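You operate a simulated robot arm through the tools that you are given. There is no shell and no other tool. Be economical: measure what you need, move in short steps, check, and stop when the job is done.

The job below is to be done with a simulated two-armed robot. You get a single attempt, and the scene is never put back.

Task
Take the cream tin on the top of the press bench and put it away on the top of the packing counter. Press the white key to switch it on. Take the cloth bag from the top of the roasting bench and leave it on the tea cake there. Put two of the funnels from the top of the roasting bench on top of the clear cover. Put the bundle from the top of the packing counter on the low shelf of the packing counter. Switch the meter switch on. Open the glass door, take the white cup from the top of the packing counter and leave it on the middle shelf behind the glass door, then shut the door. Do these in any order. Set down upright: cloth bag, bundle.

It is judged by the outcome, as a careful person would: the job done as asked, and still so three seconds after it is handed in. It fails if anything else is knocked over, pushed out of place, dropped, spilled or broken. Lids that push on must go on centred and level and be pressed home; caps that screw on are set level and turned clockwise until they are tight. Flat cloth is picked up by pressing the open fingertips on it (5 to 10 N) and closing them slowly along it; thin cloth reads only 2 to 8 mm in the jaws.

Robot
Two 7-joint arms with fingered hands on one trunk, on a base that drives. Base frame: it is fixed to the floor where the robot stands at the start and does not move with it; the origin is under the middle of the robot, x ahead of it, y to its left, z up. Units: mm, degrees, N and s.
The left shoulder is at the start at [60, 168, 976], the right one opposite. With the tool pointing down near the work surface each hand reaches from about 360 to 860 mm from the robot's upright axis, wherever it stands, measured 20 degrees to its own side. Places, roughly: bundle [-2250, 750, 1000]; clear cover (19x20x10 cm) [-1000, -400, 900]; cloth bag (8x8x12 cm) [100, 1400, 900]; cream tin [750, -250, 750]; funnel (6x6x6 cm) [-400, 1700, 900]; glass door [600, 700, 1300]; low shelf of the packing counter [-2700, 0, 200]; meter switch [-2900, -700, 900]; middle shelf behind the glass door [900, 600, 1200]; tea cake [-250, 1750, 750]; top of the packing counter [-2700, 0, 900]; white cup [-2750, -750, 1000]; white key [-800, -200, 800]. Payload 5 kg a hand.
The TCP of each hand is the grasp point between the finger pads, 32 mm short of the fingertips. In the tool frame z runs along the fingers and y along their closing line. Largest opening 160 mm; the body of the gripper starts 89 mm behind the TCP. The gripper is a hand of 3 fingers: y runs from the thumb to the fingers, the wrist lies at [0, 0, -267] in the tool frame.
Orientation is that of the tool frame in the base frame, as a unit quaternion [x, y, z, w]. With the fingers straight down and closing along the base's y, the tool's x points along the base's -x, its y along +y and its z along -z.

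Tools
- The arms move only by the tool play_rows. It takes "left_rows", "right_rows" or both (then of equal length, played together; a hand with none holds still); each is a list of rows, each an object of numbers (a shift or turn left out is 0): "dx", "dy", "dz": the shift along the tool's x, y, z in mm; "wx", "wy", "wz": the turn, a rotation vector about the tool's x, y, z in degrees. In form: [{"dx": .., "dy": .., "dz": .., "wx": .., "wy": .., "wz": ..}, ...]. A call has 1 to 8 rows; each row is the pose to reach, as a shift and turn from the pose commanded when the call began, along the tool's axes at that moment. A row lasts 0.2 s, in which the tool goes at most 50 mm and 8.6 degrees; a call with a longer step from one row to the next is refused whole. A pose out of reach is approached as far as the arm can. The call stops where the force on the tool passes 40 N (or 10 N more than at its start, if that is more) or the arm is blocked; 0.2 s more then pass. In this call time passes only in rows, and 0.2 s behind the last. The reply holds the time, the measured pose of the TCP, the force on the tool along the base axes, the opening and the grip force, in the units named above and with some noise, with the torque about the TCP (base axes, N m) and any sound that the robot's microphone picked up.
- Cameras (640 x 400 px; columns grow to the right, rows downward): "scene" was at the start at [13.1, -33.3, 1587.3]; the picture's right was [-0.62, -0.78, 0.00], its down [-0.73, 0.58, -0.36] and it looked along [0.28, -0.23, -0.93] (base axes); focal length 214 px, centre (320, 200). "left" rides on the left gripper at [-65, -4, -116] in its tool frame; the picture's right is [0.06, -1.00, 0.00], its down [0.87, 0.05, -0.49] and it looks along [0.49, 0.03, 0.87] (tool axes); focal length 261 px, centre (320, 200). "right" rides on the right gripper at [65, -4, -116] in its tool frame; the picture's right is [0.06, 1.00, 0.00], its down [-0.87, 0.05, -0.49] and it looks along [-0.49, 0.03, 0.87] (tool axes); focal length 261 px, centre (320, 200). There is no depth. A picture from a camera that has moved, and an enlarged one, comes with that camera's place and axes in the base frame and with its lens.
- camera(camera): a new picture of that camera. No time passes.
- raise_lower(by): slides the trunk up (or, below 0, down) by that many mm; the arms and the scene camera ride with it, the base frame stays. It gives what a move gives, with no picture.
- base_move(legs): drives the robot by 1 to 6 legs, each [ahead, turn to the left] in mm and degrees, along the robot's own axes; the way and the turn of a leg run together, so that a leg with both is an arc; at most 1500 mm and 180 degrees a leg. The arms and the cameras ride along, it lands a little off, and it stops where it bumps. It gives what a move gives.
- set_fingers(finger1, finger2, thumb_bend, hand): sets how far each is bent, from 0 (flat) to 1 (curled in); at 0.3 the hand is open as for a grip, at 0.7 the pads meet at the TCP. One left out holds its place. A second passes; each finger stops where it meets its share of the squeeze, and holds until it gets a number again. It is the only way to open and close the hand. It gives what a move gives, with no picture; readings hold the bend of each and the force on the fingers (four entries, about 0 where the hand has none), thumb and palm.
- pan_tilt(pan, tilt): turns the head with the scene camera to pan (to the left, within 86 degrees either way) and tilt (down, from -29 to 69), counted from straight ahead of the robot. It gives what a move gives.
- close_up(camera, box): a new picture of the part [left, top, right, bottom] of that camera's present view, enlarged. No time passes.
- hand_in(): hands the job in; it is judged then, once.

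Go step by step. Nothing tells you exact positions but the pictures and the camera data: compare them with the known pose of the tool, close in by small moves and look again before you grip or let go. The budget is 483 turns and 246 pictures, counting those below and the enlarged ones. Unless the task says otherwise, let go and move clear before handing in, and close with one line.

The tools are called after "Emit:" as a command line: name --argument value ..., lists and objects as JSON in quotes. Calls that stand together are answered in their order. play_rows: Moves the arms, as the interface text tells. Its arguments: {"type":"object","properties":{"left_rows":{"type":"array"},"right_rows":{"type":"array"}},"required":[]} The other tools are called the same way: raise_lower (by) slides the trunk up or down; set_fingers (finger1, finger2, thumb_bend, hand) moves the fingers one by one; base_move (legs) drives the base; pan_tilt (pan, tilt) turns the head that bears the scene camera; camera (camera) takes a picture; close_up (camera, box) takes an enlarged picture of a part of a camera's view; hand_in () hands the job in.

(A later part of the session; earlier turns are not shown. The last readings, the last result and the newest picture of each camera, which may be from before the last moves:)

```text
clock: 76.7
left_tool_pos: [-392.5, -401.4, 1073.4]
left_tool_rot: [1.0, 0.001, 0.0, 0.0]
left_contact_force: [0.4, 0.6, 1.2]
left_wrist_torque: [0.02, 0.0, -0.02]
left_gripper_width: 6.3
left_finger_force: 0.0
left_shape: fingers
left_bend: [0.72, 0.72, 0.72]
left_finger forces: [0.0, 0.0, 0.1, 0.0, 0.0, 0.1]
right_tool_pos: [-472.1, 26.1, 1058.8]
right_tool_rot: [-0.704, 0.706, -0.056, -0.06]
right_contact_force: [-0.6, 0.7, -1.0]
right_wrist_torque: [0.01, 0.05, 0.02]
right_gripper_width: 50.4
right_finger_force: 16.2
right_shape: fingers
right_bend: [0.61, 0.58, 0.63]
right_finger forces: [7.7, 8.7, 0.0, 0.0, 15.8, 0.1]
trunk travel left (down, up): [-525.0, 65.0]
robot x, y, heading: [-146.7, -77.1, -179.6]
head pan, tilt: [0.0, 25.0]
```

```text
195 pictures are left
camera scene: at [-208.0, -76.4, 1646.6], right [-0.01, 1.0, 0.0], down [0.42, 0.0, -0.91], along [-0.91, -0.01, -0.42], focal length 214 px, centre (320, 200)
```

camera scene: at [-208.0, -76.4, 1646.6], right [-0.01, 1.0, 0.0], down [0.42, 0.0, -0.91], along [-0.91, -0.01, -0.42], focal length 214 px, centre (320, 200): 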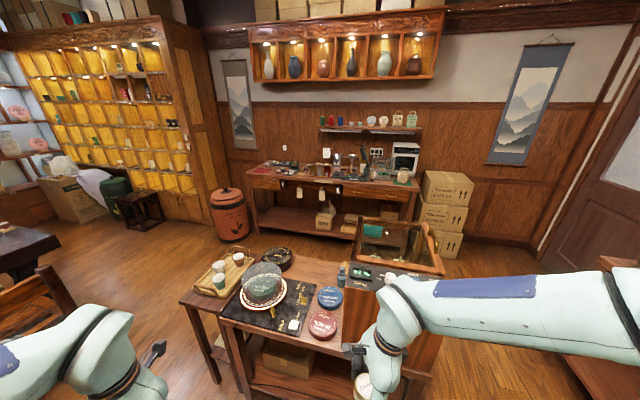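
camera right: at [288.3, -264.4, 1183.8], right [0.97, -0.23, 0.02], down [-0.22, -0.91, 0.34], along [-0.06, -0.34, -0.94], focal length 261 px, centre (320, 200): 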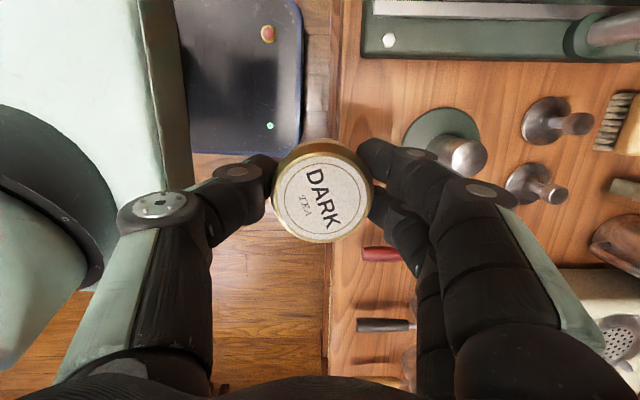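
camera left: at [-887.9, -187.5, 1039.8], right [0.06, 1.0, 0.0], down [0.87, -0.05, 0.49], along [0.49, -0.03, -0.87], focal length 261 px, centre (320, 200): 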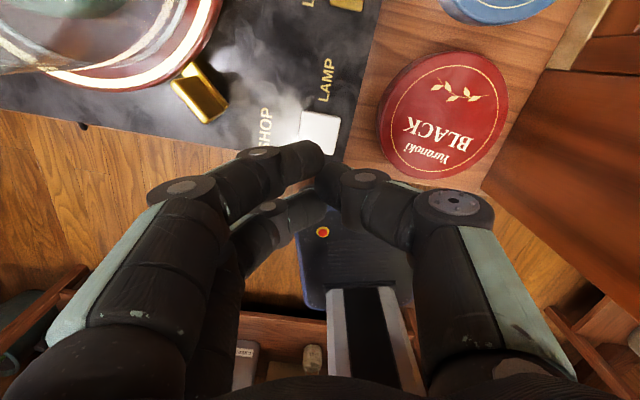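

Plan: drive round the right (+y) side of the central table to the packing counter, holding both hands close.

Emit:
base_move --legs '[[0, -90], [890, 0]]'

Emit:
camera --camera "scene"

Emit:
pan_tilt --pan 80 --tilt 40

Emit:
camera --camera "scene"

```text
clock: 85.3
left_tool_pos: [-500.5, 1053.2, 1075.1]
left_tool_rot: [0.714, -0.7, 0.0, 0.0]
left_contact_force: [-0.1, 0.5, 0.0]
left_wrist_torque: [-0.01, -0.02, 0.0]
left_gripper_width: 6.7
left_finger_force: 0.0
left_shape: fingers
left_bend: [0.72, 0.72, 0.72]
left_finger forces: [0.0, 0.0, 0.2, 0.0, 0.0, 0.0]
right_tool_pos: [-73.4, 1141.7, 1058.9]
right_tool_rot: [-0.008, 0.997, 0.002, -0.081]
right_contact_force: [-0.1, 1.2, -1.1]
right_wrist_torque: [0.02, -0.01, -0.01]
right_gripper_width: 50.3
right_finger_force: 15.8
right_shape: fingers
right_bend: [0.61, 0.58, 0.63]
right_finger forces: [7.7, 8.7, 0.1, 0.1, 15.6, 0.0]
trunk travel left (down, up): [-525.0, 65.0]
robot x, y, heading: [-168.9, 811.5, 91.4]
head pan, tilt: [0.0, 25.0]
```

```text
194 pictures are left
camera scene: at [-172.9, 875.0, 1646.7], right [1.0, 0.03, 0.0], down [0.01, -0.42, -0.91], along [-0.03, 0.91, -0.42], focal length 214 px, centre (320, 200)
```

scene: 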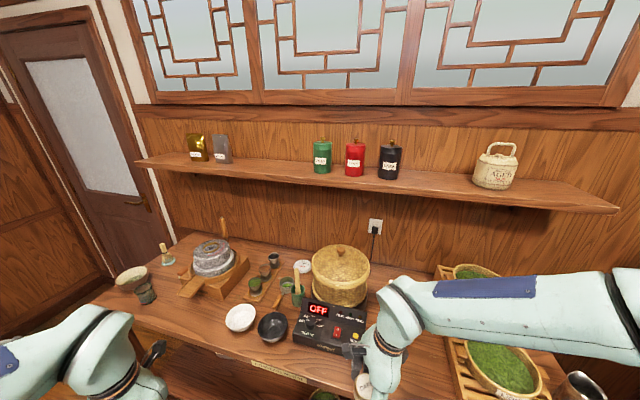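

```text
clock: 86.8
left_tool_pos: [-500.6, 1053.3, 1075.1]
left_tool_rot: [0.714, -0.7, 0.0, 0.0]
left_contact_force: [-0.2, -0.1, 0.4]
left_wrist_torque: [0.01, 0.0, 0.0]
left_gripper_width: 6.7
left_finger_force: 0.0
left_shape: fingers
left_bend: [0.72, 0.72, 0.72]
left_finger forces: [0.0, 0.0, 0.0, 0.0, 0.0, 0.0]
right_tool_pos: [-74.2, 1141.7, 1059.2]
right_tool_rot: [-0.008, 0.997, 0.003, -0.082]
right_contact_force: [-0.2, -0.5, -1.4]
right_wrist_torque: [0.0, 0.02, 0.0]
right_gripper_width: 50.4
right_finger_force: 15.9
right_shape: fingers
right_bend: [0.61, 0.58, 0.63]
right_finger forces: [7.7, 8.6, 0.0, 0.1, 15.6, 0.0]
trunk travel left (down, up): [-525.0, 65.0]
robot x, y, heading: [-171.9, 809.7, 91.5]
head pan, tilt: [80.0, 40.0]
```

```text
193 pictures are left
camera scene: at [-254.4, 794.8, 1623.4], right [0.15, 0.99, 0.0], down [0.64, -0.09, -0.77], along [-0.76, 0.11, -0.64], focal length 214 px, centre (320, 200)
```

scene: 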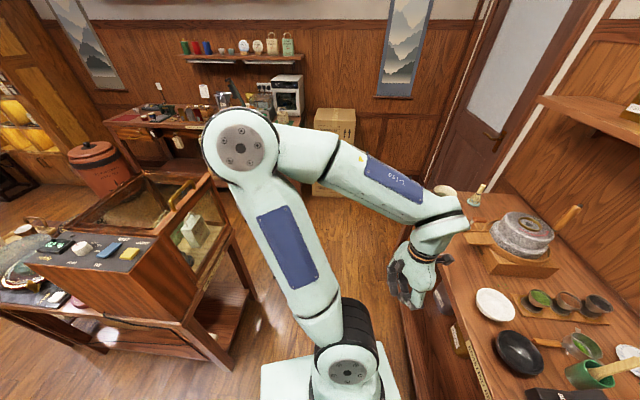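

Emit:
base_move --legs '[[0, 88.5], [1400, 0]]'

Emit:
pan_tilt --pan 35 --tilt 40

Emit:
camera --camera "scene"

```text
clock: 97.8
left_tool_pos: [-1832.7, 490.8, 1073.8]
left_tool_rot: [1.0, -0.005, 0.0, 0.0]
left_contact_force: [0.2, 0.5, 0.8]
left_wrist_torque: [-0.03, -0.04, -0.03]
left_gripper_width: 6.6
left_finger_force: 0.0
left_shape: fingers
left_bend: [0.72, 0.72, 0.72]
left_finger forces: [0.1, 0.0, 0.0, 0.0, 0.0, 0.0]
right_tool_pos: [-1906.6, 919.4, 1060.2]
right_tool_rot: [-0.701, 0.709, -0.055, -0.061]
right_contact_force: [-0.1, -0.7, -0.7]
right_wrist_torque: [-0.01, 0.0, 0.0]
right_gripper_width: 50.0
right_finger_force: 15.4
right_shape: fingers
right_bend: [0.61, 0.58, 0.63]
right_finger forces: [7.7, 8.6, 0.0, 0.0, 15.6, 0.1]
trunk travel left (down, up): [-525.0, 65.0]
robot x, y, heading: [-1582.9, 813.9, 179.8]
head pan, tilt: [80.0, 40.0]
```

```text
clock: 98.9
left_tool_pos: [-1832.1, 490.2, 1074.7]
left_tool_rot: [1.0, -0.005, 0.0, -0.001]
left_contact_force: [-0.2, 0.6, -0.4]
left_wrist_torque: [-0.04, 0.01, 0.01]
left_gripper_width: 6.5
left_finger_force: 0.1
left_shape: fingers
left_bend: [0.72, 0.72, 0.72]
left_finger forces: [0.0, 0.0, 0.1, 0.0, 0.0, 0.0]
right_tool_pos: [-1907.5, 919.2, 1060.1]
right_tool_rot: [-0.7, 0.709, -0.056, -0.061]
right_contact_force: [0.5, 0.9, 0.0]
right_wrist_torque: [-0.02, 0.0, 0.04]
right_gripper_width: 50.2
right_finger_force: 15.8
right_shape: fingers
right_bend: [0.61, 0.58, 0.63]
right_finger forces: [7.7, 8.5, 0.0, 0.0, 15.5, 0.0]
trunk travel left (down, up): [-525.0, 65.0]
robot x, y, heading: [-1582.0, 814.3, 179.8]
head pan, tilt: [35.0, 40.0]
```

```text
192 pictures are left
camera scene: at [-1622.1, 764.5, 1623.4], right [-0.57, 0.82, 0.0], down [0.53, 0.37, -0.77], along [-0.63, -0.44, -0.64], focal length 214 px, centre (320, 200)
```

scene: 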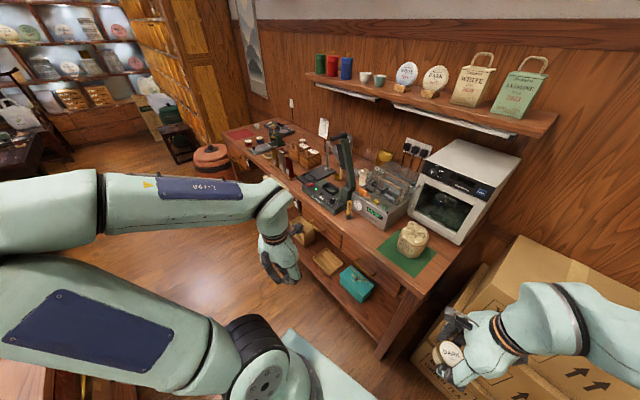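

The bundle (round bale on the green mat) is near [-2289,749]; the counter is slanted 15°. I reposition squarely in front of it.

Emit:
base_move --legs '[[0, 48], [246, 0], [0, -63]]'

Emit:
pan_tilt --pan 0 --tilt 40

Emit:
camera --camera "scene"

```text
clock: 105.8
left_tool_pos: [-2066.1, 383.0, 1074.5]
left_tool_rot: [0.991, -0.132, 0.0, 0.0]
left_contact_force: [-0.4, 0.0, 0.1]
left_wrist_torque: [-0.01, -0.02, 0.02]
left_gripper_width: 6.4
left_finger_force: 0.1
left_shape: fingers
left_bend: [0.72, 0.72, 0.72]
left_finger forces: [0.0, 0.0, 0.1, 0.0, 0.0, 0.0]
right_tool_pos: [-2031.7, 815.7, 1059.2]
right_tool_rot: [-0.604, 0.793, -0.047, -0.068]
right_contact_force: [0.0, 0.1, -0.7]
right_wrist_torque: [-0.01, -0.01, -0.01]
right_gripper_width: 49.7
right_finger_force: 15.3
right_shape: fingers
right_bend: [0.61, 0.58, 0.63]
right_finger forces: [7.7, 8.5, 0.1, 0.0, 15.2, 0.1]
trunk travel left (down, up): [-525.0, 65.0]
robot x, y, heading: [-1745.0, 631.9, 165.5]
head pan, tilt: [35.0, 40.0]
```

```text
clock: 106.8
left_tool_pos: [-2066.9, 382.9, 1074.4]
left_tool_rot: [0.991, -0.131, -0.001, -0.001]
left_contact_force: [0.0, -0.4, 0.2]
left_wrist_torque: [0.0, -0.04, 0.0]
left_gripper_width: 6.5
left_finger_force: 0.0
left_shape: fingers
left_bend: [0.72, 0.72, 0.72]
left_finger forces: [0.1, 0.0, 0.1, 0.1, 0.0, 0.1]
right_tool_pos: [-2032.6, 816.7, 1060.1]
right_tool_rot: [-0.605, 0.792, -0.047, -0.066]
right_contact_force: [-0.5, -0.4, -1.4]
right_wrist_torque: [-0.01, -0.02, 0.02]
right_gripper_width: 49.8
right_finger_force: 16.2
right_shape: fingers
right_bend: [0.61, 0.58, 0.63]
right_finger forces: [7.7, 8.5, 0.0, 0.0, 15.2, 0.0]
trunk travel left (down, up): [-525.0, 65.0]
robot x, y, heading: [-1743.6, 632.9, 165.5]
head pan, tilt: [0.0, 40.0]
```

```text
191 pictures are left
camera scene: at [-1797.4, 645.5, 1623.4], right [0.25, 0.97, 0.0], down [0.62, -0.16, -0.77], along [-0.74, 0.19, -0.64], focal length 214 px, centre (320, 200)
```

scene: 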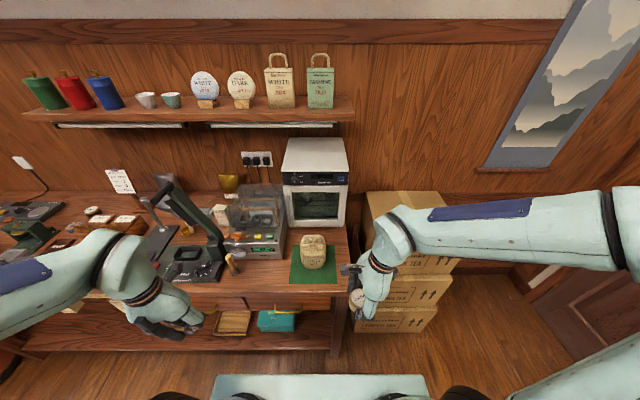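

Emit:
close_up --camera "scene" --box '[0, 150, 360, 340]'

Emit:
close_up --camera "scene" --box '[200, 220, 400, 350]'

```text
1.78 times, centred on (180, 245) of scene
camera zoom: at [-1797.4, 645.5, 1623.4], right [0.25, 0.97, 0.0], down [0.62, -0.16, -0.77], along [-0.74, 0.19, -0.64], focal length 381 px, centre (569, 120)
```

zoom: 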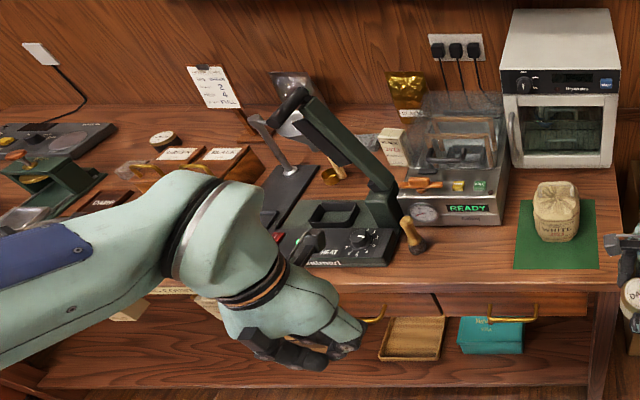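

```text
3.08 times, centred on (300, 285) of scene
camera zoom: at [-1797.4, 645.5, 1623.4], right [0.25, 0.97, 0.0], down [0.62, -0.16, -0.77], along [-0.74, 0.19, -0.64], focal length 660 px, centre (382, -62)
```

zoom: 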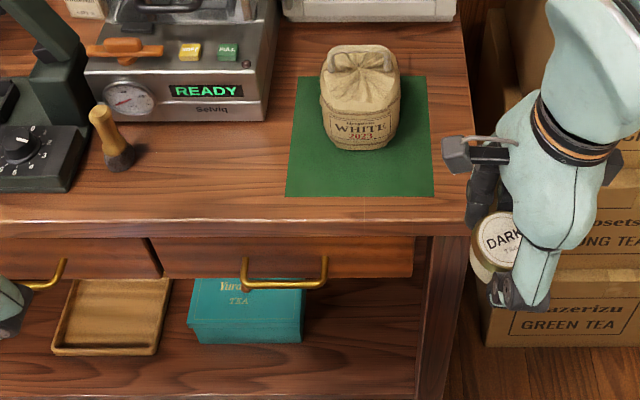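

I'll set the tin on the free counter area left of the green mat; moving the right hand there at height first.

Emit:
play_rows --right_rows '[{"dx": 45}, {"dx": 90}, {"dx": 135, "dz": 10}, {"dx": 180, "dy": 10, "dz": 20}, {"dx": 220, "dy": 30, "dz": 30}, {"dx": 255, "dy": 60, "dz": 40}, {"dx": 280, "dy": 95, "dz": 50}, {"dx": 296, "dy": 130, "dz": 57}]'

Emit:
camera --camera "right"

Emit:
camera --camera "scene"

```text
clock: 108.6
left_tool_pos: [-2067.7, 382.8, 1074.8]
left_tool_rot: [0.991, -0.131, 0.0, -0.001]
left_contact_force: [0.2, -0.4, 0.0]
left_wrist_torque: [0.03, -0.04, 0.02]
left_gripper_width: 6.7
left_finger_force: 0.0
left_shape: fingers
left_bend: [0.72, 0.72, 0.72]
left_finger forces: [0.1, 0.0, 0.0, 0.0, 0.0, 0.1]
right_tool_pos: [-2236.5, 558.4, 1052.6]
right_tool_rot: [-0.605, 0.792, -0.046, -0.066]
right_contact_force: [-0.5, -0.1, -1.3]
right_wrist_torque: [0.01, -0.03, -0.01]
right_gripper_width: 49.6
right_finger_force: 15.8
right_shape: fingers
right_bend: [0.61, 0.58, 0.63]
right_finger forces: [7.6, 8.5, 0.1, 0.0, 15.2, 0.0]
trunk travel left (down, up): [-525.0, 65.0]
robot x, y, heading: [-1738.7, 631.3, 165.4]
head pan, tilt: [0.0, 40.0]
```

```text
188 pictures are left
camera right: at [-2244.0, 512.6, 1176.4], right [-0.98, 0.2, 0.02], down [0.2, 0.92, 0.34], along [0.06, 0.34, -0.94], focal length 261 px, centre (320, 200)
```

right: 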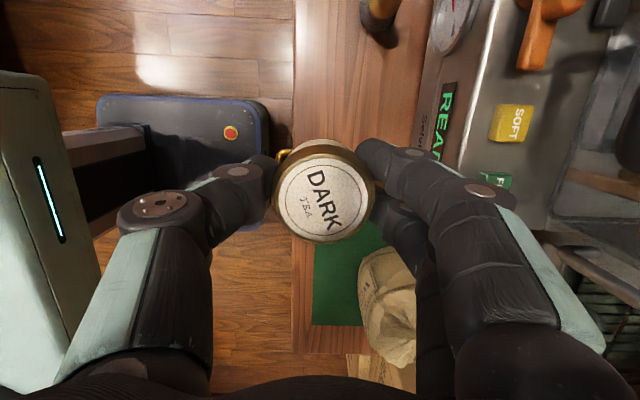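

```text
187 pictures are left
camera scene: at [-1798.3, 645.1, 1623.3], right [0.25, 0.97, 0.0], down [0.62, -0.16, -0.77], along [-0.74, 0.19, -0.64], focal length 214 px, centre (320, 200)
```

scene: 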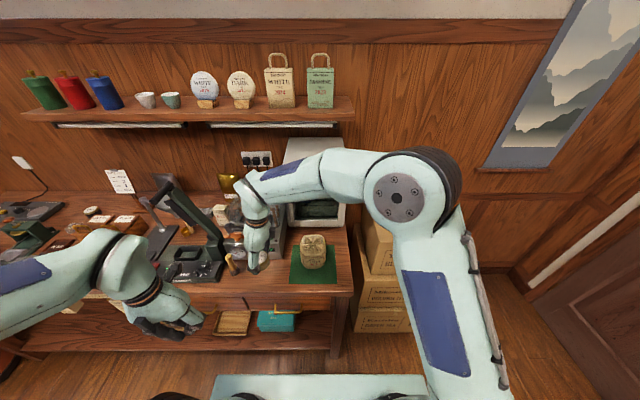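

Counter top is at z≈882. I shift 32 mm in and lower until the tin touches.

Emit:
play_rows --right_rows '[{"dy": 16}, {"dy": 32}, {"dx": -6, "dy": 32, "dz": 39}, {"dx": -12, "dy": 32, "dz": 78}, {"dx": -17, "dy": 32, "dz": 108}, {"dx": -19, "dy": 32, "dz": 118}]'

Emit:
camera --camera "right"

```text
clock: 110.0
left_tool_pos: [-2066.2, 381.4, 1073.3]
left_tool_rot: [0.991, -0.131, 0.0, 0.0]
left_contact_force: [-0.5, 1.0, 0.0]
left_wrist_torque: [0.0, 0.0, -0.01]
left_gripper_width: 6.5
left_finger_force: 0.0
left_shape: fingers
left_bend: [0.72, 0.72, 0.72]
left_finger forces: [0.0, 0.1, 0.0, 0.0, 0.0, 0.0]
right_tool_pos: [-2268.2, 567.8, 931.8]
right_tool_rot: [-0.604, 0.793, -0.047, -0.067]
right_contact_force: [0.4, 0.2, -1.4]
right_wrist_torque: [-0.01, -0.04, 0.01]
right_gripper_width: 49.3
right_finger_force: 15.9
right_shape: fingers
right_bend: [0.61, 0.58, 0.63]
right_finger forces: [7.8, 8.6, 0.0, 0.0, 15.1, 0.1]
trunk travel left (down, up): [-525.0, 65.0]
robot x, y, heading: [-1743.6, 636.5, 165.4]
head pan, tilt: [0.0, 40.0]
```

```text
186 pictures are left
camera right: at [-2274.6, 521.8, 1056.8], right [-0.98, 0.21, 0.02], down [0.2, 0.92, 0.34], along [0.06, 0.34, -0.94], focal length 261 px, centre (320, 200)
```

right: 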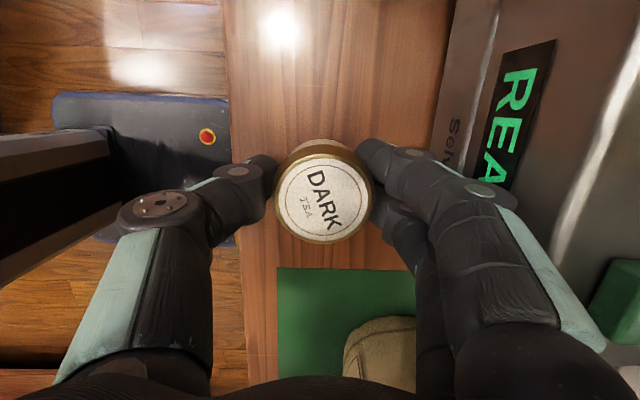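

Emit:
play_rows --right_rows '[{"dx": -1, "dz": 5}, {"dx": -1.5, "dz": 9}, {"dx": -2, "dz": 13}]'

```text
clock: 110.8
left_tool_pos: [-2066.1, 382.1, 1075.2]
left_tool_rot: [0.991, -0.131, -0.001, 0.0]
left_contact_force: [1.4, -0.9, -0.2]
left_wrist_torque: [-0.01, 0.04, 0.04]
left_gripper_width: 6.9
left_finger_force: 0.1
left_shape: fingers
left_bend: [0.72, 0.72, 0.72]
left_finger forces: [0.1, 0.0, 0.1, 0.0, 0.0, 0.1]
right_tool_pos: [-2269.4, 566.7, 922.5]
right_tool_rot: [-0.605, 0.792, -0.047, -0.068]
right_contact_force: [1.0, 1.1, 13.5]
right_wrist_torque: [0.31, 0.2, -0.05]
right_gripper_width: 49.4
right_finger_force: 23.0
right_shape: fingers
right_bend: [0.61, 0.59, 0.63]
right_finger forces: [7.8, 20.6, 0.0, 0.0, 17.7, 0.1]
trunk travel left (down, up): [-525.0, 65.0]
robot x, y, heading: [-1746.8, 630.0, 165.0]
head pan, tilt: [0.0, 40.0]
```

Contact. I release and look.

Emit:
set_fingers --hand "right" --finger1 0.5 --finger2 0.5 --thumb_bend 0.5

Emit:
camera --camera "right"

```text
clock: 111.8
left_tool_pos: [-2065.1, 382.1, 1074.4]
left_tool_rot: [0.991, -0.132, -0.001, 0.0]
left_contact_force: [0.9, 0.8, -0.6]
left_wrist_torque: [0.01, 0.0, -0.03]
left_gripper_width: 6.5
left_finger_force: 0.1
left_shape: fingers
left_bend: [0.72, 0.72, 0.72]
left_finger forces: [0.0, 0.0, 0.1, 0.1, 0.0, 0.1]
right_tool_pos: [-2267.1, 566.3, 920.5]
right_tool_rot: [-0.605, 0.792, -0.047, -0.069]
right_contact_force: [12.8, -3.5, 24.5]
right_wrist_torque: [0.51, 0.9, 0.09]
right_gripper_width: 83.3
right_finger_force: 15.1
right_shape: fingers
right_bend: [0.51, 0.6, 0.5]
right_finger forces: [9.5, 18.5, 0.0, 0.0, 3.0, 0.1]
trunk travel left (down, up): [-525.0, 65.0]
robot x, y, heading: [-1743.9, 634.4, 165.2]
head pan, tilt: [0.0, 40.0]
```

```text
185 pictures are left
camera right: at [-2273.6, 520.4, 1045.9], right [-0.98, 0.2, 0.02], down [0.2, 0.92, 0.34], along [0.05, 0.34, -0.94], focal length 261 px, centre (320, 200)
```

right: 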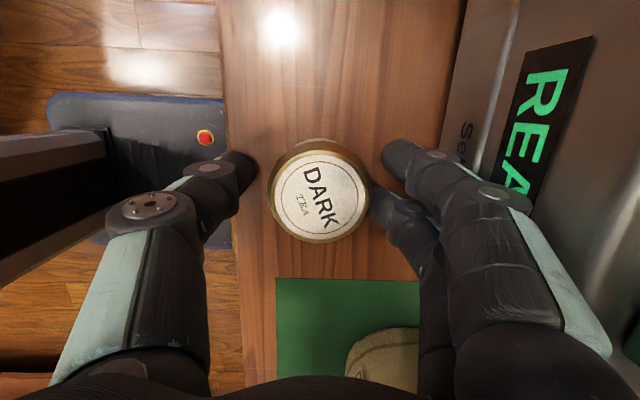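

Emit:
play_rows --right_rows '[{"dx": 0.5, "dz": -4}, {"dx": 1, "dz": -8}]'

Emit:
camera --camera "right"

```text
clock: 112.4
left_tool_pos: [-2066.4, 382.5, 1075.0]
left_tool_rot: [0.991, -0.131, -0.002, 0.0]
left_contact_force: [0.6, -0.2, -0.5]
left_wrist_torque: [0.01, 0.0, -0.05]
left_gripper_width: 6.4
left_finger_force: 0.1
left_shape: fingers
left_bend: [0.72, 0.72, 0.72]
left_finger forces: [0.0, 0.0, 0.0, 0.0, 0.1, 0.1]
right_tool_pos: [-2266.7, 567.7, 925.5]
right_tool_rot: [-0.604, 0.793, -0.047, -0.064]
right_contact_force: [10.7, -4.6, -5.0]
right_wrist_torque: [-0.03, 0.09, -0.04]
right_gripper_width: 82.1
right_finger_force: 6.0
right_shape: fingers
right_bend: [0.51, 0.51, 0.5]
right_finger forces: [7.5, 5.1, 0.0, 0.1, 0.1, 0.1]
trunk travel left (down, up): [-525.0, 65.0]
robot x, y, heading: [-1741.6, 630.8, 165.3]
head pan, tilt: [0.0, 40.0]
```

```text
184 pictures are left
camera right: at [-2274.1, 522.6, 1049.1], right [-0.98, 0.21, 0.01], down [0.2, 0.92, 0.35], along [0.06, 0.34, -0.94], focal length 261 px, centre (320, 200)
```

right: 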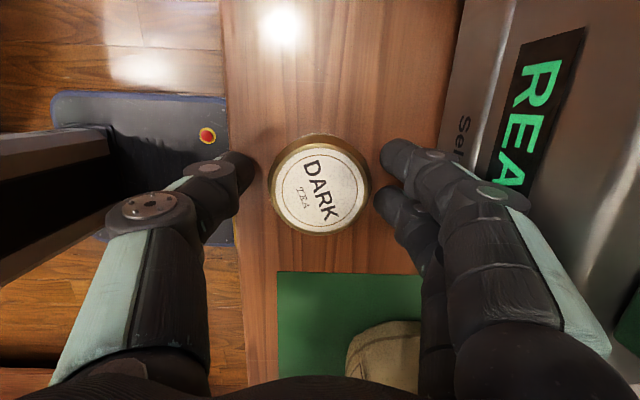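

Emit:
set_fingers --hand "right" --finger1 0.54 --finger2 0.54

Emit:
play_rows --right_rows '[{"dx": 3, "dz": -20}, {"dx": 7, "dz": -45}, {"dx": 15, "dz": -90}]'

Emit:
camera --camera "right"

```text
clock: 113.4
left_tool_pos: [-2066.4, 383.0, 1074.0]
left_tool_rot: [0.991, -0.131, 0.0, 0.001]
left_contact_force: [-0.3, 0.3, 0.1]
left_wrist_torque: [0.0, -0.03, 0.02]
left_gripper_width: 6.5
left_finger_force: 0.0
left_shape: fingers
left_bend: [0.72, 0.72, 0.72]
left_finger forces: [0.0, 0.1, 0.0, 0.0, 0.0, 0.0]
right_tool_pos: [-2268.3, 568.0, 927.7]
right_tool_rot: [-0.605, 0.792, -0.048, -0.068]
right_contact_force: [7.0, 0.9, -1.4]
right_wrist_torque: [-0.05, 0.18, -0.17]
right_gripper_width: 76.2
right_finger_force: 3.0
right_shape: fingers
right_bend: [0.54, 0.54, 0.5]
right_finger forces: [3.8, 2.6, 0.0, 0.1, 0.1, 0.0]
trunk travel left (down, up): [-525.0, 65.0]
robot x, y, heading: [-1740.9, 630.7, 165.4]
head pan, tilt: [0.0, 40.0]
```

```text
clock: 114.2
left_tool_pos: [-2066.9, 382.2, 1074.7]
left_tool_rot: [0.991, -0.132, 0.0, 0.0]
left_contact_force: [0.2, 0.3, 0.0]
left_wrist_torque: [-0.02, 0.0, -0.03]
left_gripper_width: 6.8
left_finger_force: 0.0
left_shape: fingers
left_bend: [0.72, 0.72, 0.72]
left_finger forces: [0.0, 0.0, 0.0, 0.0, 0.1, 0.0]
right_tool_pos: [-2268.2, 569.6, 1018.8]
right_tool_rot: [-0.604, 0.793, -0.048, -0.067]
right_contact_force: [0.4, -0.6, 0.6]
right_wrist_torque: [0.0, 0.03, -0.01]
right_gripper_width: 79.1
right_finger_force: 0.0
right_shape: fingers
right_bend: [0.54, 0.54, 0.5]
right_finger forces: [0.0, 0.0, 0.0, 0.1, 0.0, 0.1]
trunk travel left (down, up): [-525.0, 65.0]
robot x, y, heading: [-1741.8, 632.2, 165.2]
head pan, tilt: [0.0, 40.0]
```

```text
183 pictures are left
camera right: at [-2274.1, 523.5, 1143.6], right [-0.98, 0.2, 0.02], down [0.2, 0.92, 0.34], along [0.05, 0.34, -0.94], focal length 261 px, centre (320, 200)
```

right: 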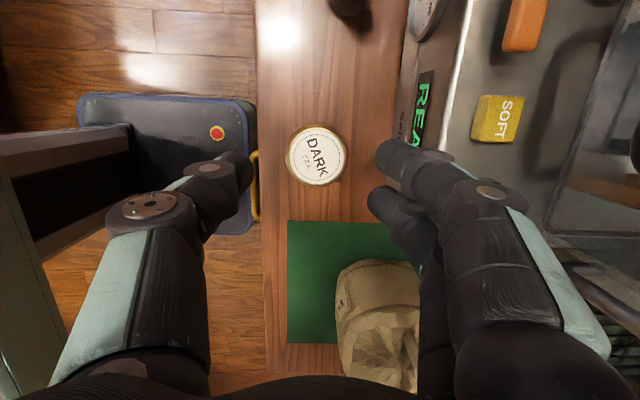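

The tin stands on the counter. I retract the right hand the way it came, then use the left hand pitched forward for the bundle.

Emit:
play_rows --right_rows '[{"dx": -2, "dy": -40, "dz": -10}, {"dx": -6, "dy": -85, "dz": -18}, {"dx": -20, "dy": -125, "dz": -24}, {"dx": -50, "dy": -150, "dz": -30}, {"dx": -90, "dy": -162, "dz": -35}, {"dx": -135, "dy": -165, "dz": -40}, {"dx": -180, "dy": -165, "dz": -45}, {"dx": -225, "dy": -165, "dz": -50}]'

Emit:
set_fingers --hand "left" --finger1 0.3 --finger2 0.3 --thumb_bend 0.3

Emit:
play_rows --left_rows '[{"dy": -20, "wy": -8}, {"dy": -40, "wy": -16}, {"dy": -60, "wy": -24}, {"dy": -80, "wy": -32}, {"dy": -100, "wy": -40}, {"dy": -120, "wy": -45}]'

Emit:
camera --camera "left"

```text
clock: 116.0
left_tool_pos: [-2066.2, 383.0, 1074.5]
left_tool_rot: [0.991, -0.131, 0.0, 0.001]
left_contact_force: [0.9, 0.4, -0.3]
left_wrist_torque: [0.01, 0.0, 0.01]
left_gripper_width: 6.4
left_finger_force: 0.0
left_shape: fingers
left_bend: [0.72, 0.72, 0.72]
left_finger forces: [0.0, 0.1, 0.0, 0.0, 0.0, 0.1]
right_tool_pos: [-2046.7, 748.0, 1033.4]
right_tool_rot: [-0.605, 0.792, -0.047, -0.067]
right_contact_force: [-0.3, 0.6, -0.2]
right_wrist_torque: [-0.01, 0.02, 0.02]
right_gripper_width: 79.3
right_finger_force: 0.0
right_shape: fingers
right_bend: [0.54, 0.54, 0.5]
right_finger forces: [0.0, 0.0, 0.0, 0.0, 0.0, 0.0]
trunk travel left (down, up): [-525.0, 65.0]
robot x, y, heading: [-1740.0, 636.0, 165.3]
head pan, tilt: [0.0, 40.0]
```

```text
clock: 117.0
left_tool_pos: [-2067.6, 382.1, 1073.7]
left_tool_rot: [0.991, -0.132, 0.0, 0.0]
left_contact_force: [0.2, -0.2, -0.2]
left_wrist_torque: [0.01, 0.01, 0.01]
left_gripper_width: 167.6
left_finger_force: 0.1
left_shape: fingers
left_bend: [0.3, 0.3, 0.3]
left_finger forces: [0.0, 0.0, 0.0, 0.0, 0.0, 0.1]
right_tool_pos: [-2048.7, 747.0, 1032.0]
right_tool_rot: [-0.605, 0.792, -0.047, -0.067]
right_contact_force: [-0.8, -0.3, 0.3]
right_wrist_torque: [-0.01, -0.02, -0.01]
right_gripper_width: 79.0
right_finger_force: 0.1
right_shape: fingers
right_bend: [0.54, 0.54, 0.5]
right_finger forces: [0.0, 0.1, 0.0, 0.1, 0.0, 0.0]
trunk travel left (down, up): [-525.0, 65.0]
robot x, y, heading: [-1745.4, 632.7, 165.3]
head pan, tilt: [0.0, 40.0]
```

```text
clock: 118.4
left_tool_pos: [-2082.3, 538.8, 1232.0]
left_tool_rot: [0.916, -0.121, -0.379, -0.049]
left_contact_force: [-0.7, 1.0, -0.4]
left_wrist_torque: [-0.09, -0.03, 0.07]
left_gripper_width: 167.9
left_finger_force: 0.0
left_shape: fingers
left_bend: [0.3, 0.3, 0.3]
left_finger forces: [0.1, 0.1, 0.0, 0.0, 0.0, 0.0]
left hand out of reach, approached as far as the arm can: row 1, 2, 3, 4, 5, 6
right_tool_pos: [-2048.8, 748.9, 1031.3]
right_tool_rot: [-0.605, 0.792, -0.048, -0.067]
right_contact_force: [0.4, 0.1, -0.4]
right_wrist_torque: [-0.05, -0.03, -0.01]
right_gripper_width: 79.1
right_finger_force: 0.1
right_shape: fingers
right_bend: [0.54, 0.54, 0.5]
right_finger forces: [0.0, 0.0, 0.0, 0.1, 0.0, 0.0]
trunk travel left (down, up): [-525.0, 65.0]
robot x, y, heading: [-1740.2, 630.1, 165.2]
head pan, tilt: [0.0, 40.0]
```

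```text
182 pictures are left
camera left: at [-2047.7, 534.6, 1362.5], right [0.3, 0.95, -0.05], down [0.92, -0.3, -0.26], along [-0.27, 0.04, -0.96], focal length 261 px, centre (320, 200)
```

left: 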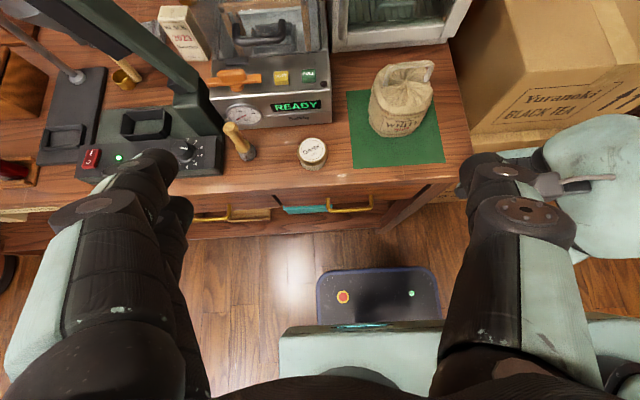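

I move the right hand further right, out of the way, and then bring the left hand to a pre-grasp in front of the bundle.

Emit:
play_rows --right_rows '[{"dx": -45}, {"dx": -90}, {"dx": -135}, {"dx": -180}, {"dx": -225}, {"dx": -250}]'

Emit:
play_rows --left_rows '[{"dx": -20, "dy": -25, "dz": 25}, {"dx": -40, "dy": -50, "dz": 50}, {"dx": -60, "dy": -75, "dz": 75}, {"dx": -80, "dy": -100, "dz": 100}, {"dx": -100, "dy": -125, "dz": 125}, {"dx": -118, "dy": -150, "dz": 152}, {"dx": -137, "dy": -175, "dz": 178}]'

Emit:
camera --camera "left"

```text
clock: 119.8
left_tool_pos: [-2082.2, 538.0, 1232.7]
left_tool_rot: [0.916, -0.121, -0.378, -0.05]
left_contact_force: [-0.8, -0.7, 0.5]
left_wrist_torque: [0.01, -0.01, 0.0]
left_gripper_width: 168.1
left_finger_force: 0.1
left_shape: fingers
left_bend: [0.3, 0.3, 0.3]
left_finger forces: [0.1, 0.1, 0.0, 0.0, 0.0, 0.1]
right_tool_pos: [-1983.4, 985.4, 989.2]
right_tool_rot: [-0.605, 0.792, -0.047, -0.067]
right_contact_force: [-0.9, 0.1, -1.1]
right_wrist_torque: [0.01, 0.04, -0.04]
right_gripper_width: 79.4
right_finger_force: 0.0
right_shape: fingers
right_bend: [0.54, 0.54, 0.5]
right_finger forces: [0.0, 0.0, 0.0, 0.1, 0.0, 0.0]
trunk travel left (down, up): [-525.0, 65.0]
robot x, y, heading: [-1742.1, 632.7, 165.6]
head pan, tilt: [0.0, 40.0]
```

```text
clock: 121.4
left_tool_pos: [-2242.4, 769.3, 1201.4]
left_tool_rot: [0.917, -0.123, -0.375, -0.065]
left_contact_force: [-0.5, -0.9, 0.2]
left_wrist_torque: [-0.03, -0.03, -0.02]
left_gripper_width: 168.1
left_finger_force: 0.1
left_shape: fingers
left_bend: [0.3, 0.3, 0.3]
left_finger forces: [0.0, 0.0, 0.0, 0.1, 0.0, 0.1]
right_tool_pos: [-1985.5, 985.7, 989.0]
right_tool_rot: [-0.605, 0.792, -0.047, -0.066]
right_contact_force: [0.3, 0.1, 0.7]
right_wrist_torque: [0.02, -0.03, 0.0]
right_gripper_width: 79.3
right_finger_force: 0.0
right_shape: fingers
right_bend: [0.54, 0.54, 0.5]
right_finger forces: [0.1, 0.0, 0.1, 0.1, 0.0, 0.0]
trunk travel left (down, up): [-525.0, 65.0]
robot x, y, heading: [-1744.3, 635.8, 165.2]
head pan, tilt: [0.0, 40.0]
```

```text
181 pictures are left
camera left: at [-2209.6, 760.4, 1330.8], right [0.32, 0.95, -0.02], down [0.91, -0.31, -0.26], along [-0.26, 0.07, -0.96], focal length 261 px, centre (320, 200)
```

left: 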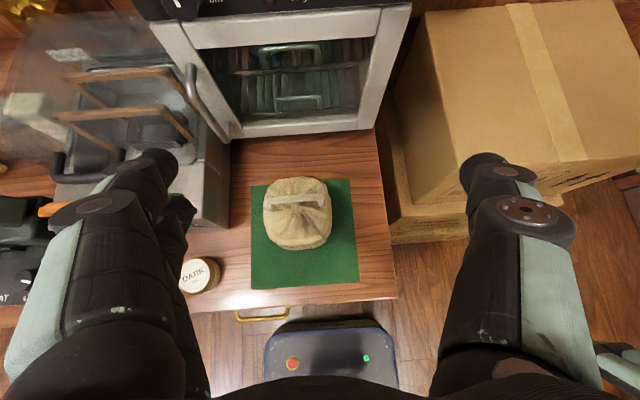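

Emit:
play_rows --left_rows '[{"dx": 37, "dy": 8, "dz": 18}, {"dx": 74, "dy": 16, "dz": 36}, {"dx": 111, "dy": 24, "dz": 54}, {"dx": 149, "dy": 32, "dz": 73}]'

Emit:
camera --camera "left"

```text
clock: 122.4
left_tool_pos: [-2199.8, 718.0, 1040.1]
left_tool_rot: [0.916, -0.121, -0.38, -0.047]
left_contact_force: [0.2, 0.0, -0.5]
left_wrist_torque: [0.0, 0.0, 0.05]
left_gripper_width: 168.0
left_finger_force: 0.1
left_shape: fingers
left_bend: [0.3, 0.3, 0.3]
left_finger forces: [0.0, 0.0, 0.0, 0.1, 0.1, 0.1]
right_tool_pos: [-1984.5, 984.8, 989.4]
right_tool_rot: [-0.604, 0.792, -0.048, -0.066]
right_contact_force: [-0.2, 0.2, 0.2]
right_wrist_torque: [-0.02, 0.0, 0.0]
right_gripper_width: 79.1
right_finger_force: 0.1
right_shape: fingers
right_bend: [0.54, 0.54, 0.5]
right_finger forces: [0.0, 0.1, 0.0, 0.0, 0.0, 0.1]
trunk travel left (down, up): [-525.0, 65.0]
robot x, y, heading: [-1742.6, 631.3, 165.4]
head pan, tilt: [0.0, 40.0]
```

```text
180 pictures are left
camera left: at [-2164.6, 713.7, 1168.9], right [0.3, 0.95, -0.05], down [0.92, -0.3, -0.27], along [-0.27, 0.03, -0.96], focal length 261 px, centre (320, 200)
```

left: 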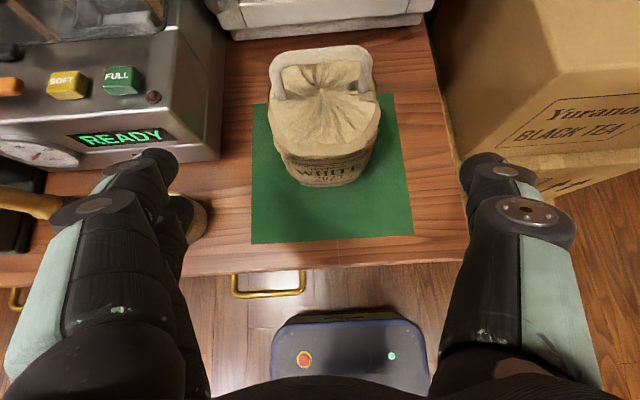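

Emit:
set_fingers --hand "left" --finger1 0.36 --finger2 0.36 --thumb_bend 0.36

Emit:
play_rows --left_rows '[{"dx": -1, "dy": -2, "dz": 35}, {"dx": -2, "dy": -2, "dz": 70}, {"dx": -2, "dy": -2, "dz": 100}, {"dx": -2, "dy": -2, "dz": 125}, {"dx": -2, "dy": -2, "dz": 140}]'

Emit:
camera --camera "left"

```text
clock: 123.4
left_tool_pos: [-2199.8, 718.3, 1042.0]
left_tool_rot: [0.916, -0.121, -0.38, -0.05]
left_contact_force: [-0.5, -0.4, -1.0]
left_wrist_torque: [-0.02, 0.02, -0.01]
left_gripper_width: 145.0
left_finger_force: 0.1
left_shape: fingers
left_bend: [0.36, 0.36, 0.36]
left_finger forces: [0.0, 0.1, 0.0, 0.0, 0.0, 0.0]
right_tool_pos: [-1983.7, 985.0, 989.8]
right_tool_rot: [-0.604, 0.793, -0.046, -0.068]
right_contact_force: [0.3, -1.5, -0.2]
right_wrist_torque: [-0.02, -0.01, 0.0]
right_gripper_width: 79.2
right_finger_force: 0.0
right_shape: fingers
right_bend: [0.54, 0.54, 0.5]
right_finger forces: [0.0, 0.1, 0.1, 0.1, 0.0, 0.0]
trunk travel left (down, up): [-525.0, 65.0]
robot x, y, heading: [-1742.3, 634.9, 165.3]
head pan, tilt: [0.0, 40.0]
```

```text
clock: 124.6
left_tool_pos: [-2298.6, 746.0, 945.5]
left_tool_rot: [0.916, -0.121, -0.38, -0.051]
left_contact_force: [-0.3, -0.3, 0.7]
left_wrist_torque: [0.01, 0.0, 0.0]
left_gripper_width: 145.0
left_finger_force: 0.1
left_shape: fingers
left_bend: [0.36, 0.36, 0.36]
left_finger forces: [0.1, 0.0, 0.1, 0.1, 0.0, 0.0]
right_tool_pos: [-1984.5, 984.4, 989.6]
right_tool_rot: [-0.605, 0.792, -0.047, -0.067]
right_contact_force: [0.8, 0.6, -0.6]
right_wrist_torque: [0.01, 0.01, 0.0]
right_gripper_width: 79.4
right_finger_force: 0.0
right_shape: fingers
right_bend: [0.54, 0.54, 0.5]
right_finger forces: [0.0, 0.0, 0.0, 0.0, 0.0, 0.0]
trunk travel left (down, up): [-525.0, 65.0]
robot x, y, heading: [-1743.3, 633.9, 165.5]
head pan, tilt: [0.0, 40.0]
```

```text
179 pictures are left
camera left: at [-2262.3, 741.3, 1074.3], right [0.3, 0.95, -0.04], down [0.91, -0.3, -0.27], along [-0.27, 0.04, -0.96], focal length 261 px, centre (320, 200)
```

left: 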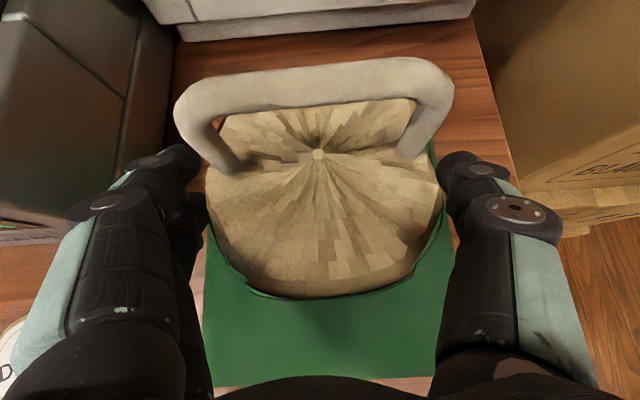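

Well centred. I close the left hand on the bundle.

Emit:
set_fingers --hand "left" --finger1 0.56 --finger2 0.56 --thumb_bend 0.56

Emit:
camera --camera "left"

```text
clock: 125.6
left_tool_pos: [-2297.6, 746.3, 946.1]
left_tool_rot: [0.916, -0.121, -0.379, -0.05]
left_contact_force: [-0.2, 1.0, -0.5]
left_wrist_torque: [-0.09, 0.03, -0.01]
left_gripper_width: 107.5
left_finger_force: 23.8
left_shape: fingers
left_bend: [0.46, 0.43, 0.5]
left_finger forces: [11.9, 10.8, 0.0, 0.0, 24.4, 0.0]
right_tool_pos: [-1983.5, 984.1, 989.7]
right_tool_rot: [-0.604, 0.793, -0.046, -0.067]
right_contact_force: [-0.2, -0.2, -0.6]
right_wrist_torque: [0.01, 0.03, 0.0]
right_gripper_width: 79.3
right_finger_force: 0.0
right_shape: fingers
right_bend: [0.54, 0.54, 0.5]
right_finger forces: [0.1, 0.0, 0.0, 0.0, 0.0, 0.0]
trunk travel left (down, up): [-525.0, 65.0]
robot x, y, heading: [-1741.2, 634.0, 165.4]
head pan, tilt: [0.0, 40.0]
```

```text
178 pictures are left
camera left: at [-2262.0, 741.1, 1074.5], right [0.3, 0.95, -0.04], down [0.91, -0.3, -0.27], along [-0.27, 0.04, -0.96], focal length 261 px, centre (320, 200)
```

left: 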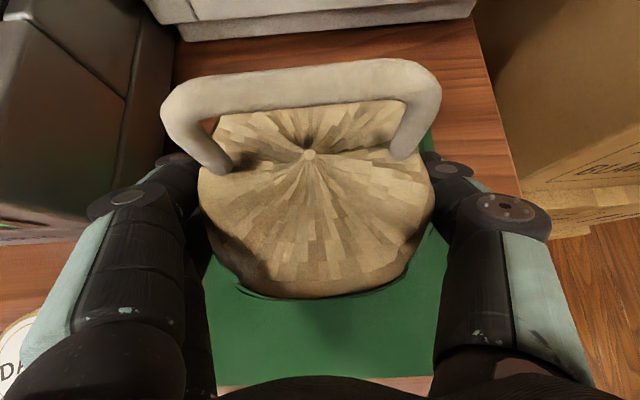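

Gripped firmly. I lift it up and back, then back the base off a little.

Emit:
play_rows --left_rows '[{"dx": -20, "dz": -20}, {"dx": -40, "dz": -40}, {"dx": -60, "dz": -65}, {"dx": -45, "dz": -95}, {"dx": -20, "dz": -120}, {"dx": 0, "dz": -141}]'

Emit:
base_move --legs '[[-150, 0]]'

Emit:
camera --camera "scene"

```text
clock: 127.0
left_tool_pos: [-2200.5, 720.2, 1045.2]
left_tool_rot: [0.916, -0.12, -0.38, -0.049]
left_contact_force: [0.6, 0.6, -5.4]
left_wrist_torque: [0.01, -0.09, -0.03]
left_gripper_width: 107.7
left_finger_force: 23.1
left_shape: fingers
left_bend: [0.46, 0.43, 0.5]
left_finger forces: [12.1, 11.1, 0.0, 0.1, 23.2, 0.1]
right_tool_pos: [-1984.3, 983.5, 989.6]
right_tool_rot: [-0.605, 0.792, -0.047, -0.067]
right_contact_force: [-0.2, -0.3, 0.0]
right_wrist_torque: [0.01, -0.03, -0.01]
right_gripper_width: 79.1
right_finger_force: 0.0
right_shape: fingers
right_bend: [0.54, 0.54, 0.5]
right_finger forces: [0.0, 0.0, 0.0, 0.1, 0.1, 0.0]
trunk travel left (down, up): [-525.0, 65.0]
robot x, y, heading: [-1743.6, 630.5, 165.4]
head pan, tilt: [0.0, 40.0]
```

```text
clock: 128.3
left_tool_pos: [-2054.9, 683.6, 1044.5]
left_tool_rot: [0.916, -0.121, -0.38, -0.05]
left_contact_force: [0.3, -0.2, -5.1]
left_wrist_torque: [0.03, -0.02, 0.0]
left_gripper_width: 107.5
left_finger_force: 22.7
left_shape: fingers
left_bend: [0.46, 0.43, 0.5]
left_finger forces: [12.1, 11.0, 0.1, 0.0, 23.3, 0.1]
right_tool_pos: [-1838.6, 947.8, 990.5]
right_tool_rot: [-0.605, 0.792, -0.047, -0.067]
right_contact_force: [0.3, -0.2, 0.7]
right_wrist_torque: [-0.02, 0.03, 0.01]
right_gripper_width: 79.2
right_finger_force: 0.0
right_shape: fingers
right_bend: [0.54, 0.54, 0.5]
right_finger forces: [0.0, 0.1, 0.0, 0.0, 0.0, 0.0]
trunk travel left (down, up): [-525.0, 65.0]
robot x, y, heading: [-1597.1, 597.6, 165.3]
head pan, tilt: [0.0, 40.0]
```

```text
177 pictures are left
camera scene: at [-1651.7, 607.9, 1623.5], right [0.25, 0.97, 0.0], down [0.62, -0.16, -0.77], along [-0.74, 0.19, -0.64], focal length 214 px, centre (320, 200)
```

scene: 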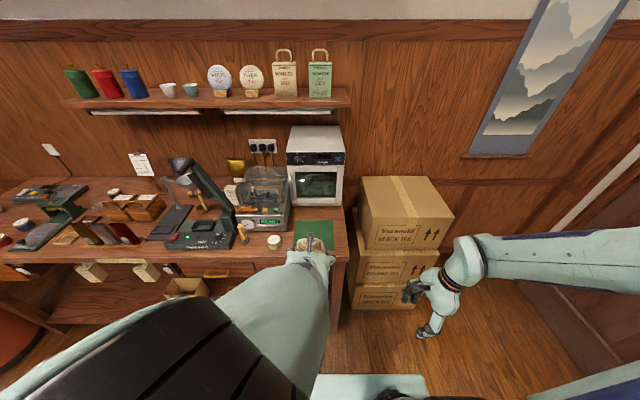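

Emit:
raise_lower --by -500

Emit:
camera --camera "scene"

Emit:
camera --camera "left"

```text
refused: -500 is not a number from -400 to 400
```

```text
176 pictures are left
camera scene: at [-1651.7, 607.9, 1623.5], right [0.25, 0.97, 0.0], down [0.62, -0.16, -0.77], along [-0.74, 0.19, -0.64], focal length 214 px, centre (320, 200)
```

scene: 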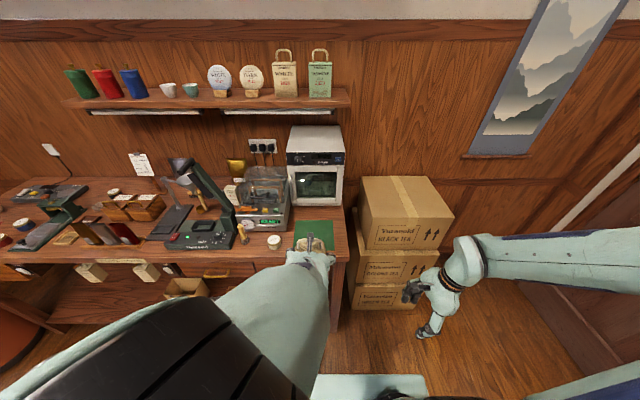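

```text
175 pictures are left
camera left: at [-2019.7, 677.9, 1174.6], right [0.3, 0.95, -0.04], down [0.91, -0.3, -0.27], along [-0.27, 0.04, -0.96], focal length 261 px, centre (320, 200)
```

left: 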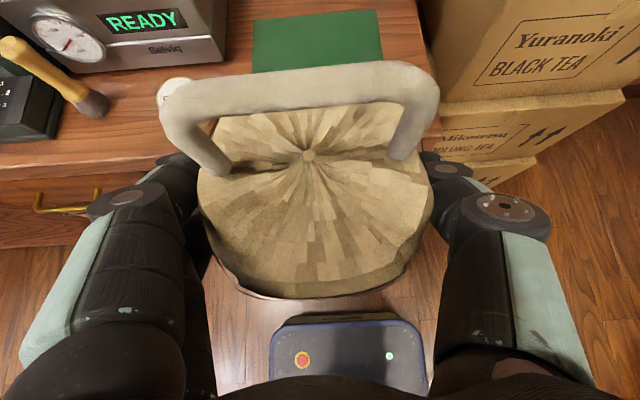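

Emit:
play_rows --left_rows '[{"dx": 20, "dz": -20}, {"dx": 35, "dz": -35}]'

Emit:
raise_lower --by -400

Emit:
raise_lower --by -110

Emit:
camera --camera "left"

Emit:
camera --camera "scene"

```text
clock: 129.2
left_tool_pos: [-2042.6, 652.6, 1041.5]
left_tool_rot: [0.935, -0.052, -0.346, -0.052]
left_contact_force: [0.0, 0.1, -4.8]
left_wrist_torque: [-0.01, -0.04, 0.01]
left_gripper_width: 107.2
left_finger_force: 22.8
left_shape: fingers
left_bend: [0.46, 0.43, 0.5]
left_finger forces: [12.1, 11.0, 0.0, 0.1, 23.0, 0.0]
left hand out of reach, approached as far as the arm can: row 1, 2
right_tool_pos: [-1840.8, 946.4, 989.1]
right_tool_rot: [-0.605, 0.792, -0.047, -0.067]
right_contact_force: [-0.7, -0.2, 0.2]
right_wrist_torque: [0.0, 0.0, 0.01]
right_gripper_width: 79.3
right_finger_force: 0.0
right_shape: fingers
right_bend: [0.54, 0.54, 0.5]
right_finger forces: [0.0, 0.0, 0.1, 0.0, 0.0, 0.0]
trunk travel left (down, up): [-525.0, 65.0]
robot x, y, heading: [-1597.8, 595.2, 165.3]
head pan, tilt: [0.0, 40.0]
stopped in row 2 (left hand): the arm was blocked; the commanded pose is now the measured one
```

```text
clock: 133.0
left_tool_pos: [-2042.7, 655.5, 640.8]
left_tool_rot: [0.935, -0.054, -0.347, -0.054]
left_contact_force: [-0.6, 0.5, -5.9]
left_wrist_torque: [0.04, -0.04, -0.03]
left_gripper_width: 107.6
left_finger_force: 22.7
left_shape: fingers
left_bend: [0.46, 0.43, 0.5]
left_finger forces: [12.1, 10.9, 0.0, 0.1, 23.0, 0.0]
right_tool_pos: [-1839.1, 947.5, 589.2]
right_tool_rot: [-0.605, 0.792, -0.047, -0.068]
right_contact_force: [-0.2, -0.8, 0.4]
right_wrist_torque: [0.03, -0.01, -0.02]
right_gripper_width: 79.4
right_finger_force: 0.1
right_shape: fingers
right_bend: [0.54, 0.54, 0.5]
right_finger forces: [0.1, 0.0, 0.0, 0.1, 0.0, 0.1]
trunk travel left (down, up): [-125.0, 465.0]
robot x, y, heading: [-1599.8, 591.6, 165.4]
head pan, tilt: [0.0, 40.0]
```

```text
clock: 134.4
left_tool_pos: [-2042.1, 655.9, 530.0]
left_tool_rot: [0.935, -0.054, -0.347, -0.054]
left_contact_force: [-0.4, -0.1, -5.0]
left_wrist_torque: [-0.02, 0.0, 0.0]
left_gripper_width: 107.5
left_finger_force: 23.2
left_shape: fingers
left_bend: [0.46, 0.43, 0.5]
left_finger forces: [12.0, 11.0, 0.0, 0.0, 22.9, 0.1]
right_tool_pos: [-1840.2, 948.3, 479.6]
right_tool_rot: [-0.605, 0.792, -0.047, -0.067]
right_contact_force: [-0.5, 0.1, 0.4]
right_wrist_torque: [-0.02, 0.0, 0.03]
right_gripper_width: 79.2
right_finger_force: 0.0
right_shape: fingers
right_bend: [0.54, 0.54, 0.5]
right_finger forces: [0.1, 0.0, 0.1, 0.0, 0.1, 0.1]
trunk travel left (down, up): [-15.0, 575.0]
robot x, y, heading: [-1597.6, 591.4, 165.4]
head pan, tilt: [0.0, 40.0]
```

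```text
174 pictures are left
camera left: at [-2017.1, 647.3, 662.6], right [0.19, 0.98, 0.02], down [0.96, -0.18, -0.2], along [-0.19, 0.06, -0.98], focal length 261 px, centre (320, 200)
```

left: 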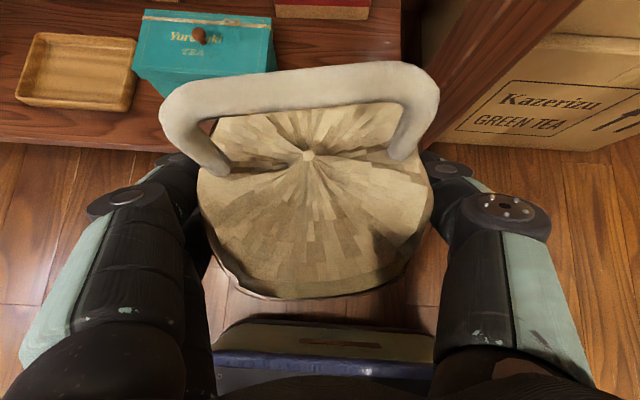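

```text
173 pictures are left
camera scene: at [-1653.6, 608.2, 1113.4], right [0.25, 0.97, 0.0], down [0.62, -0.16, -0.77], along [-0.74, 0.19, -0.64], focal length 214 px, centre (320, 200)
```

scene: 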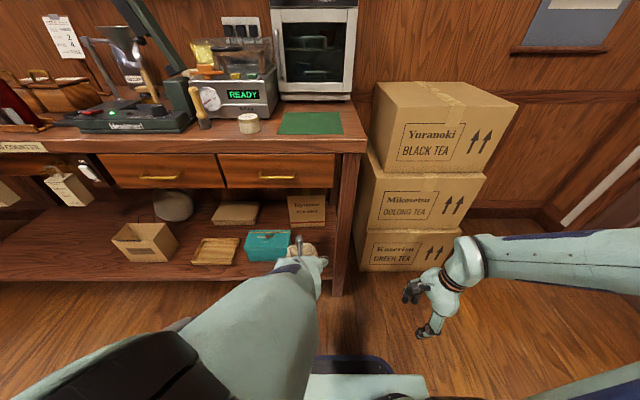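

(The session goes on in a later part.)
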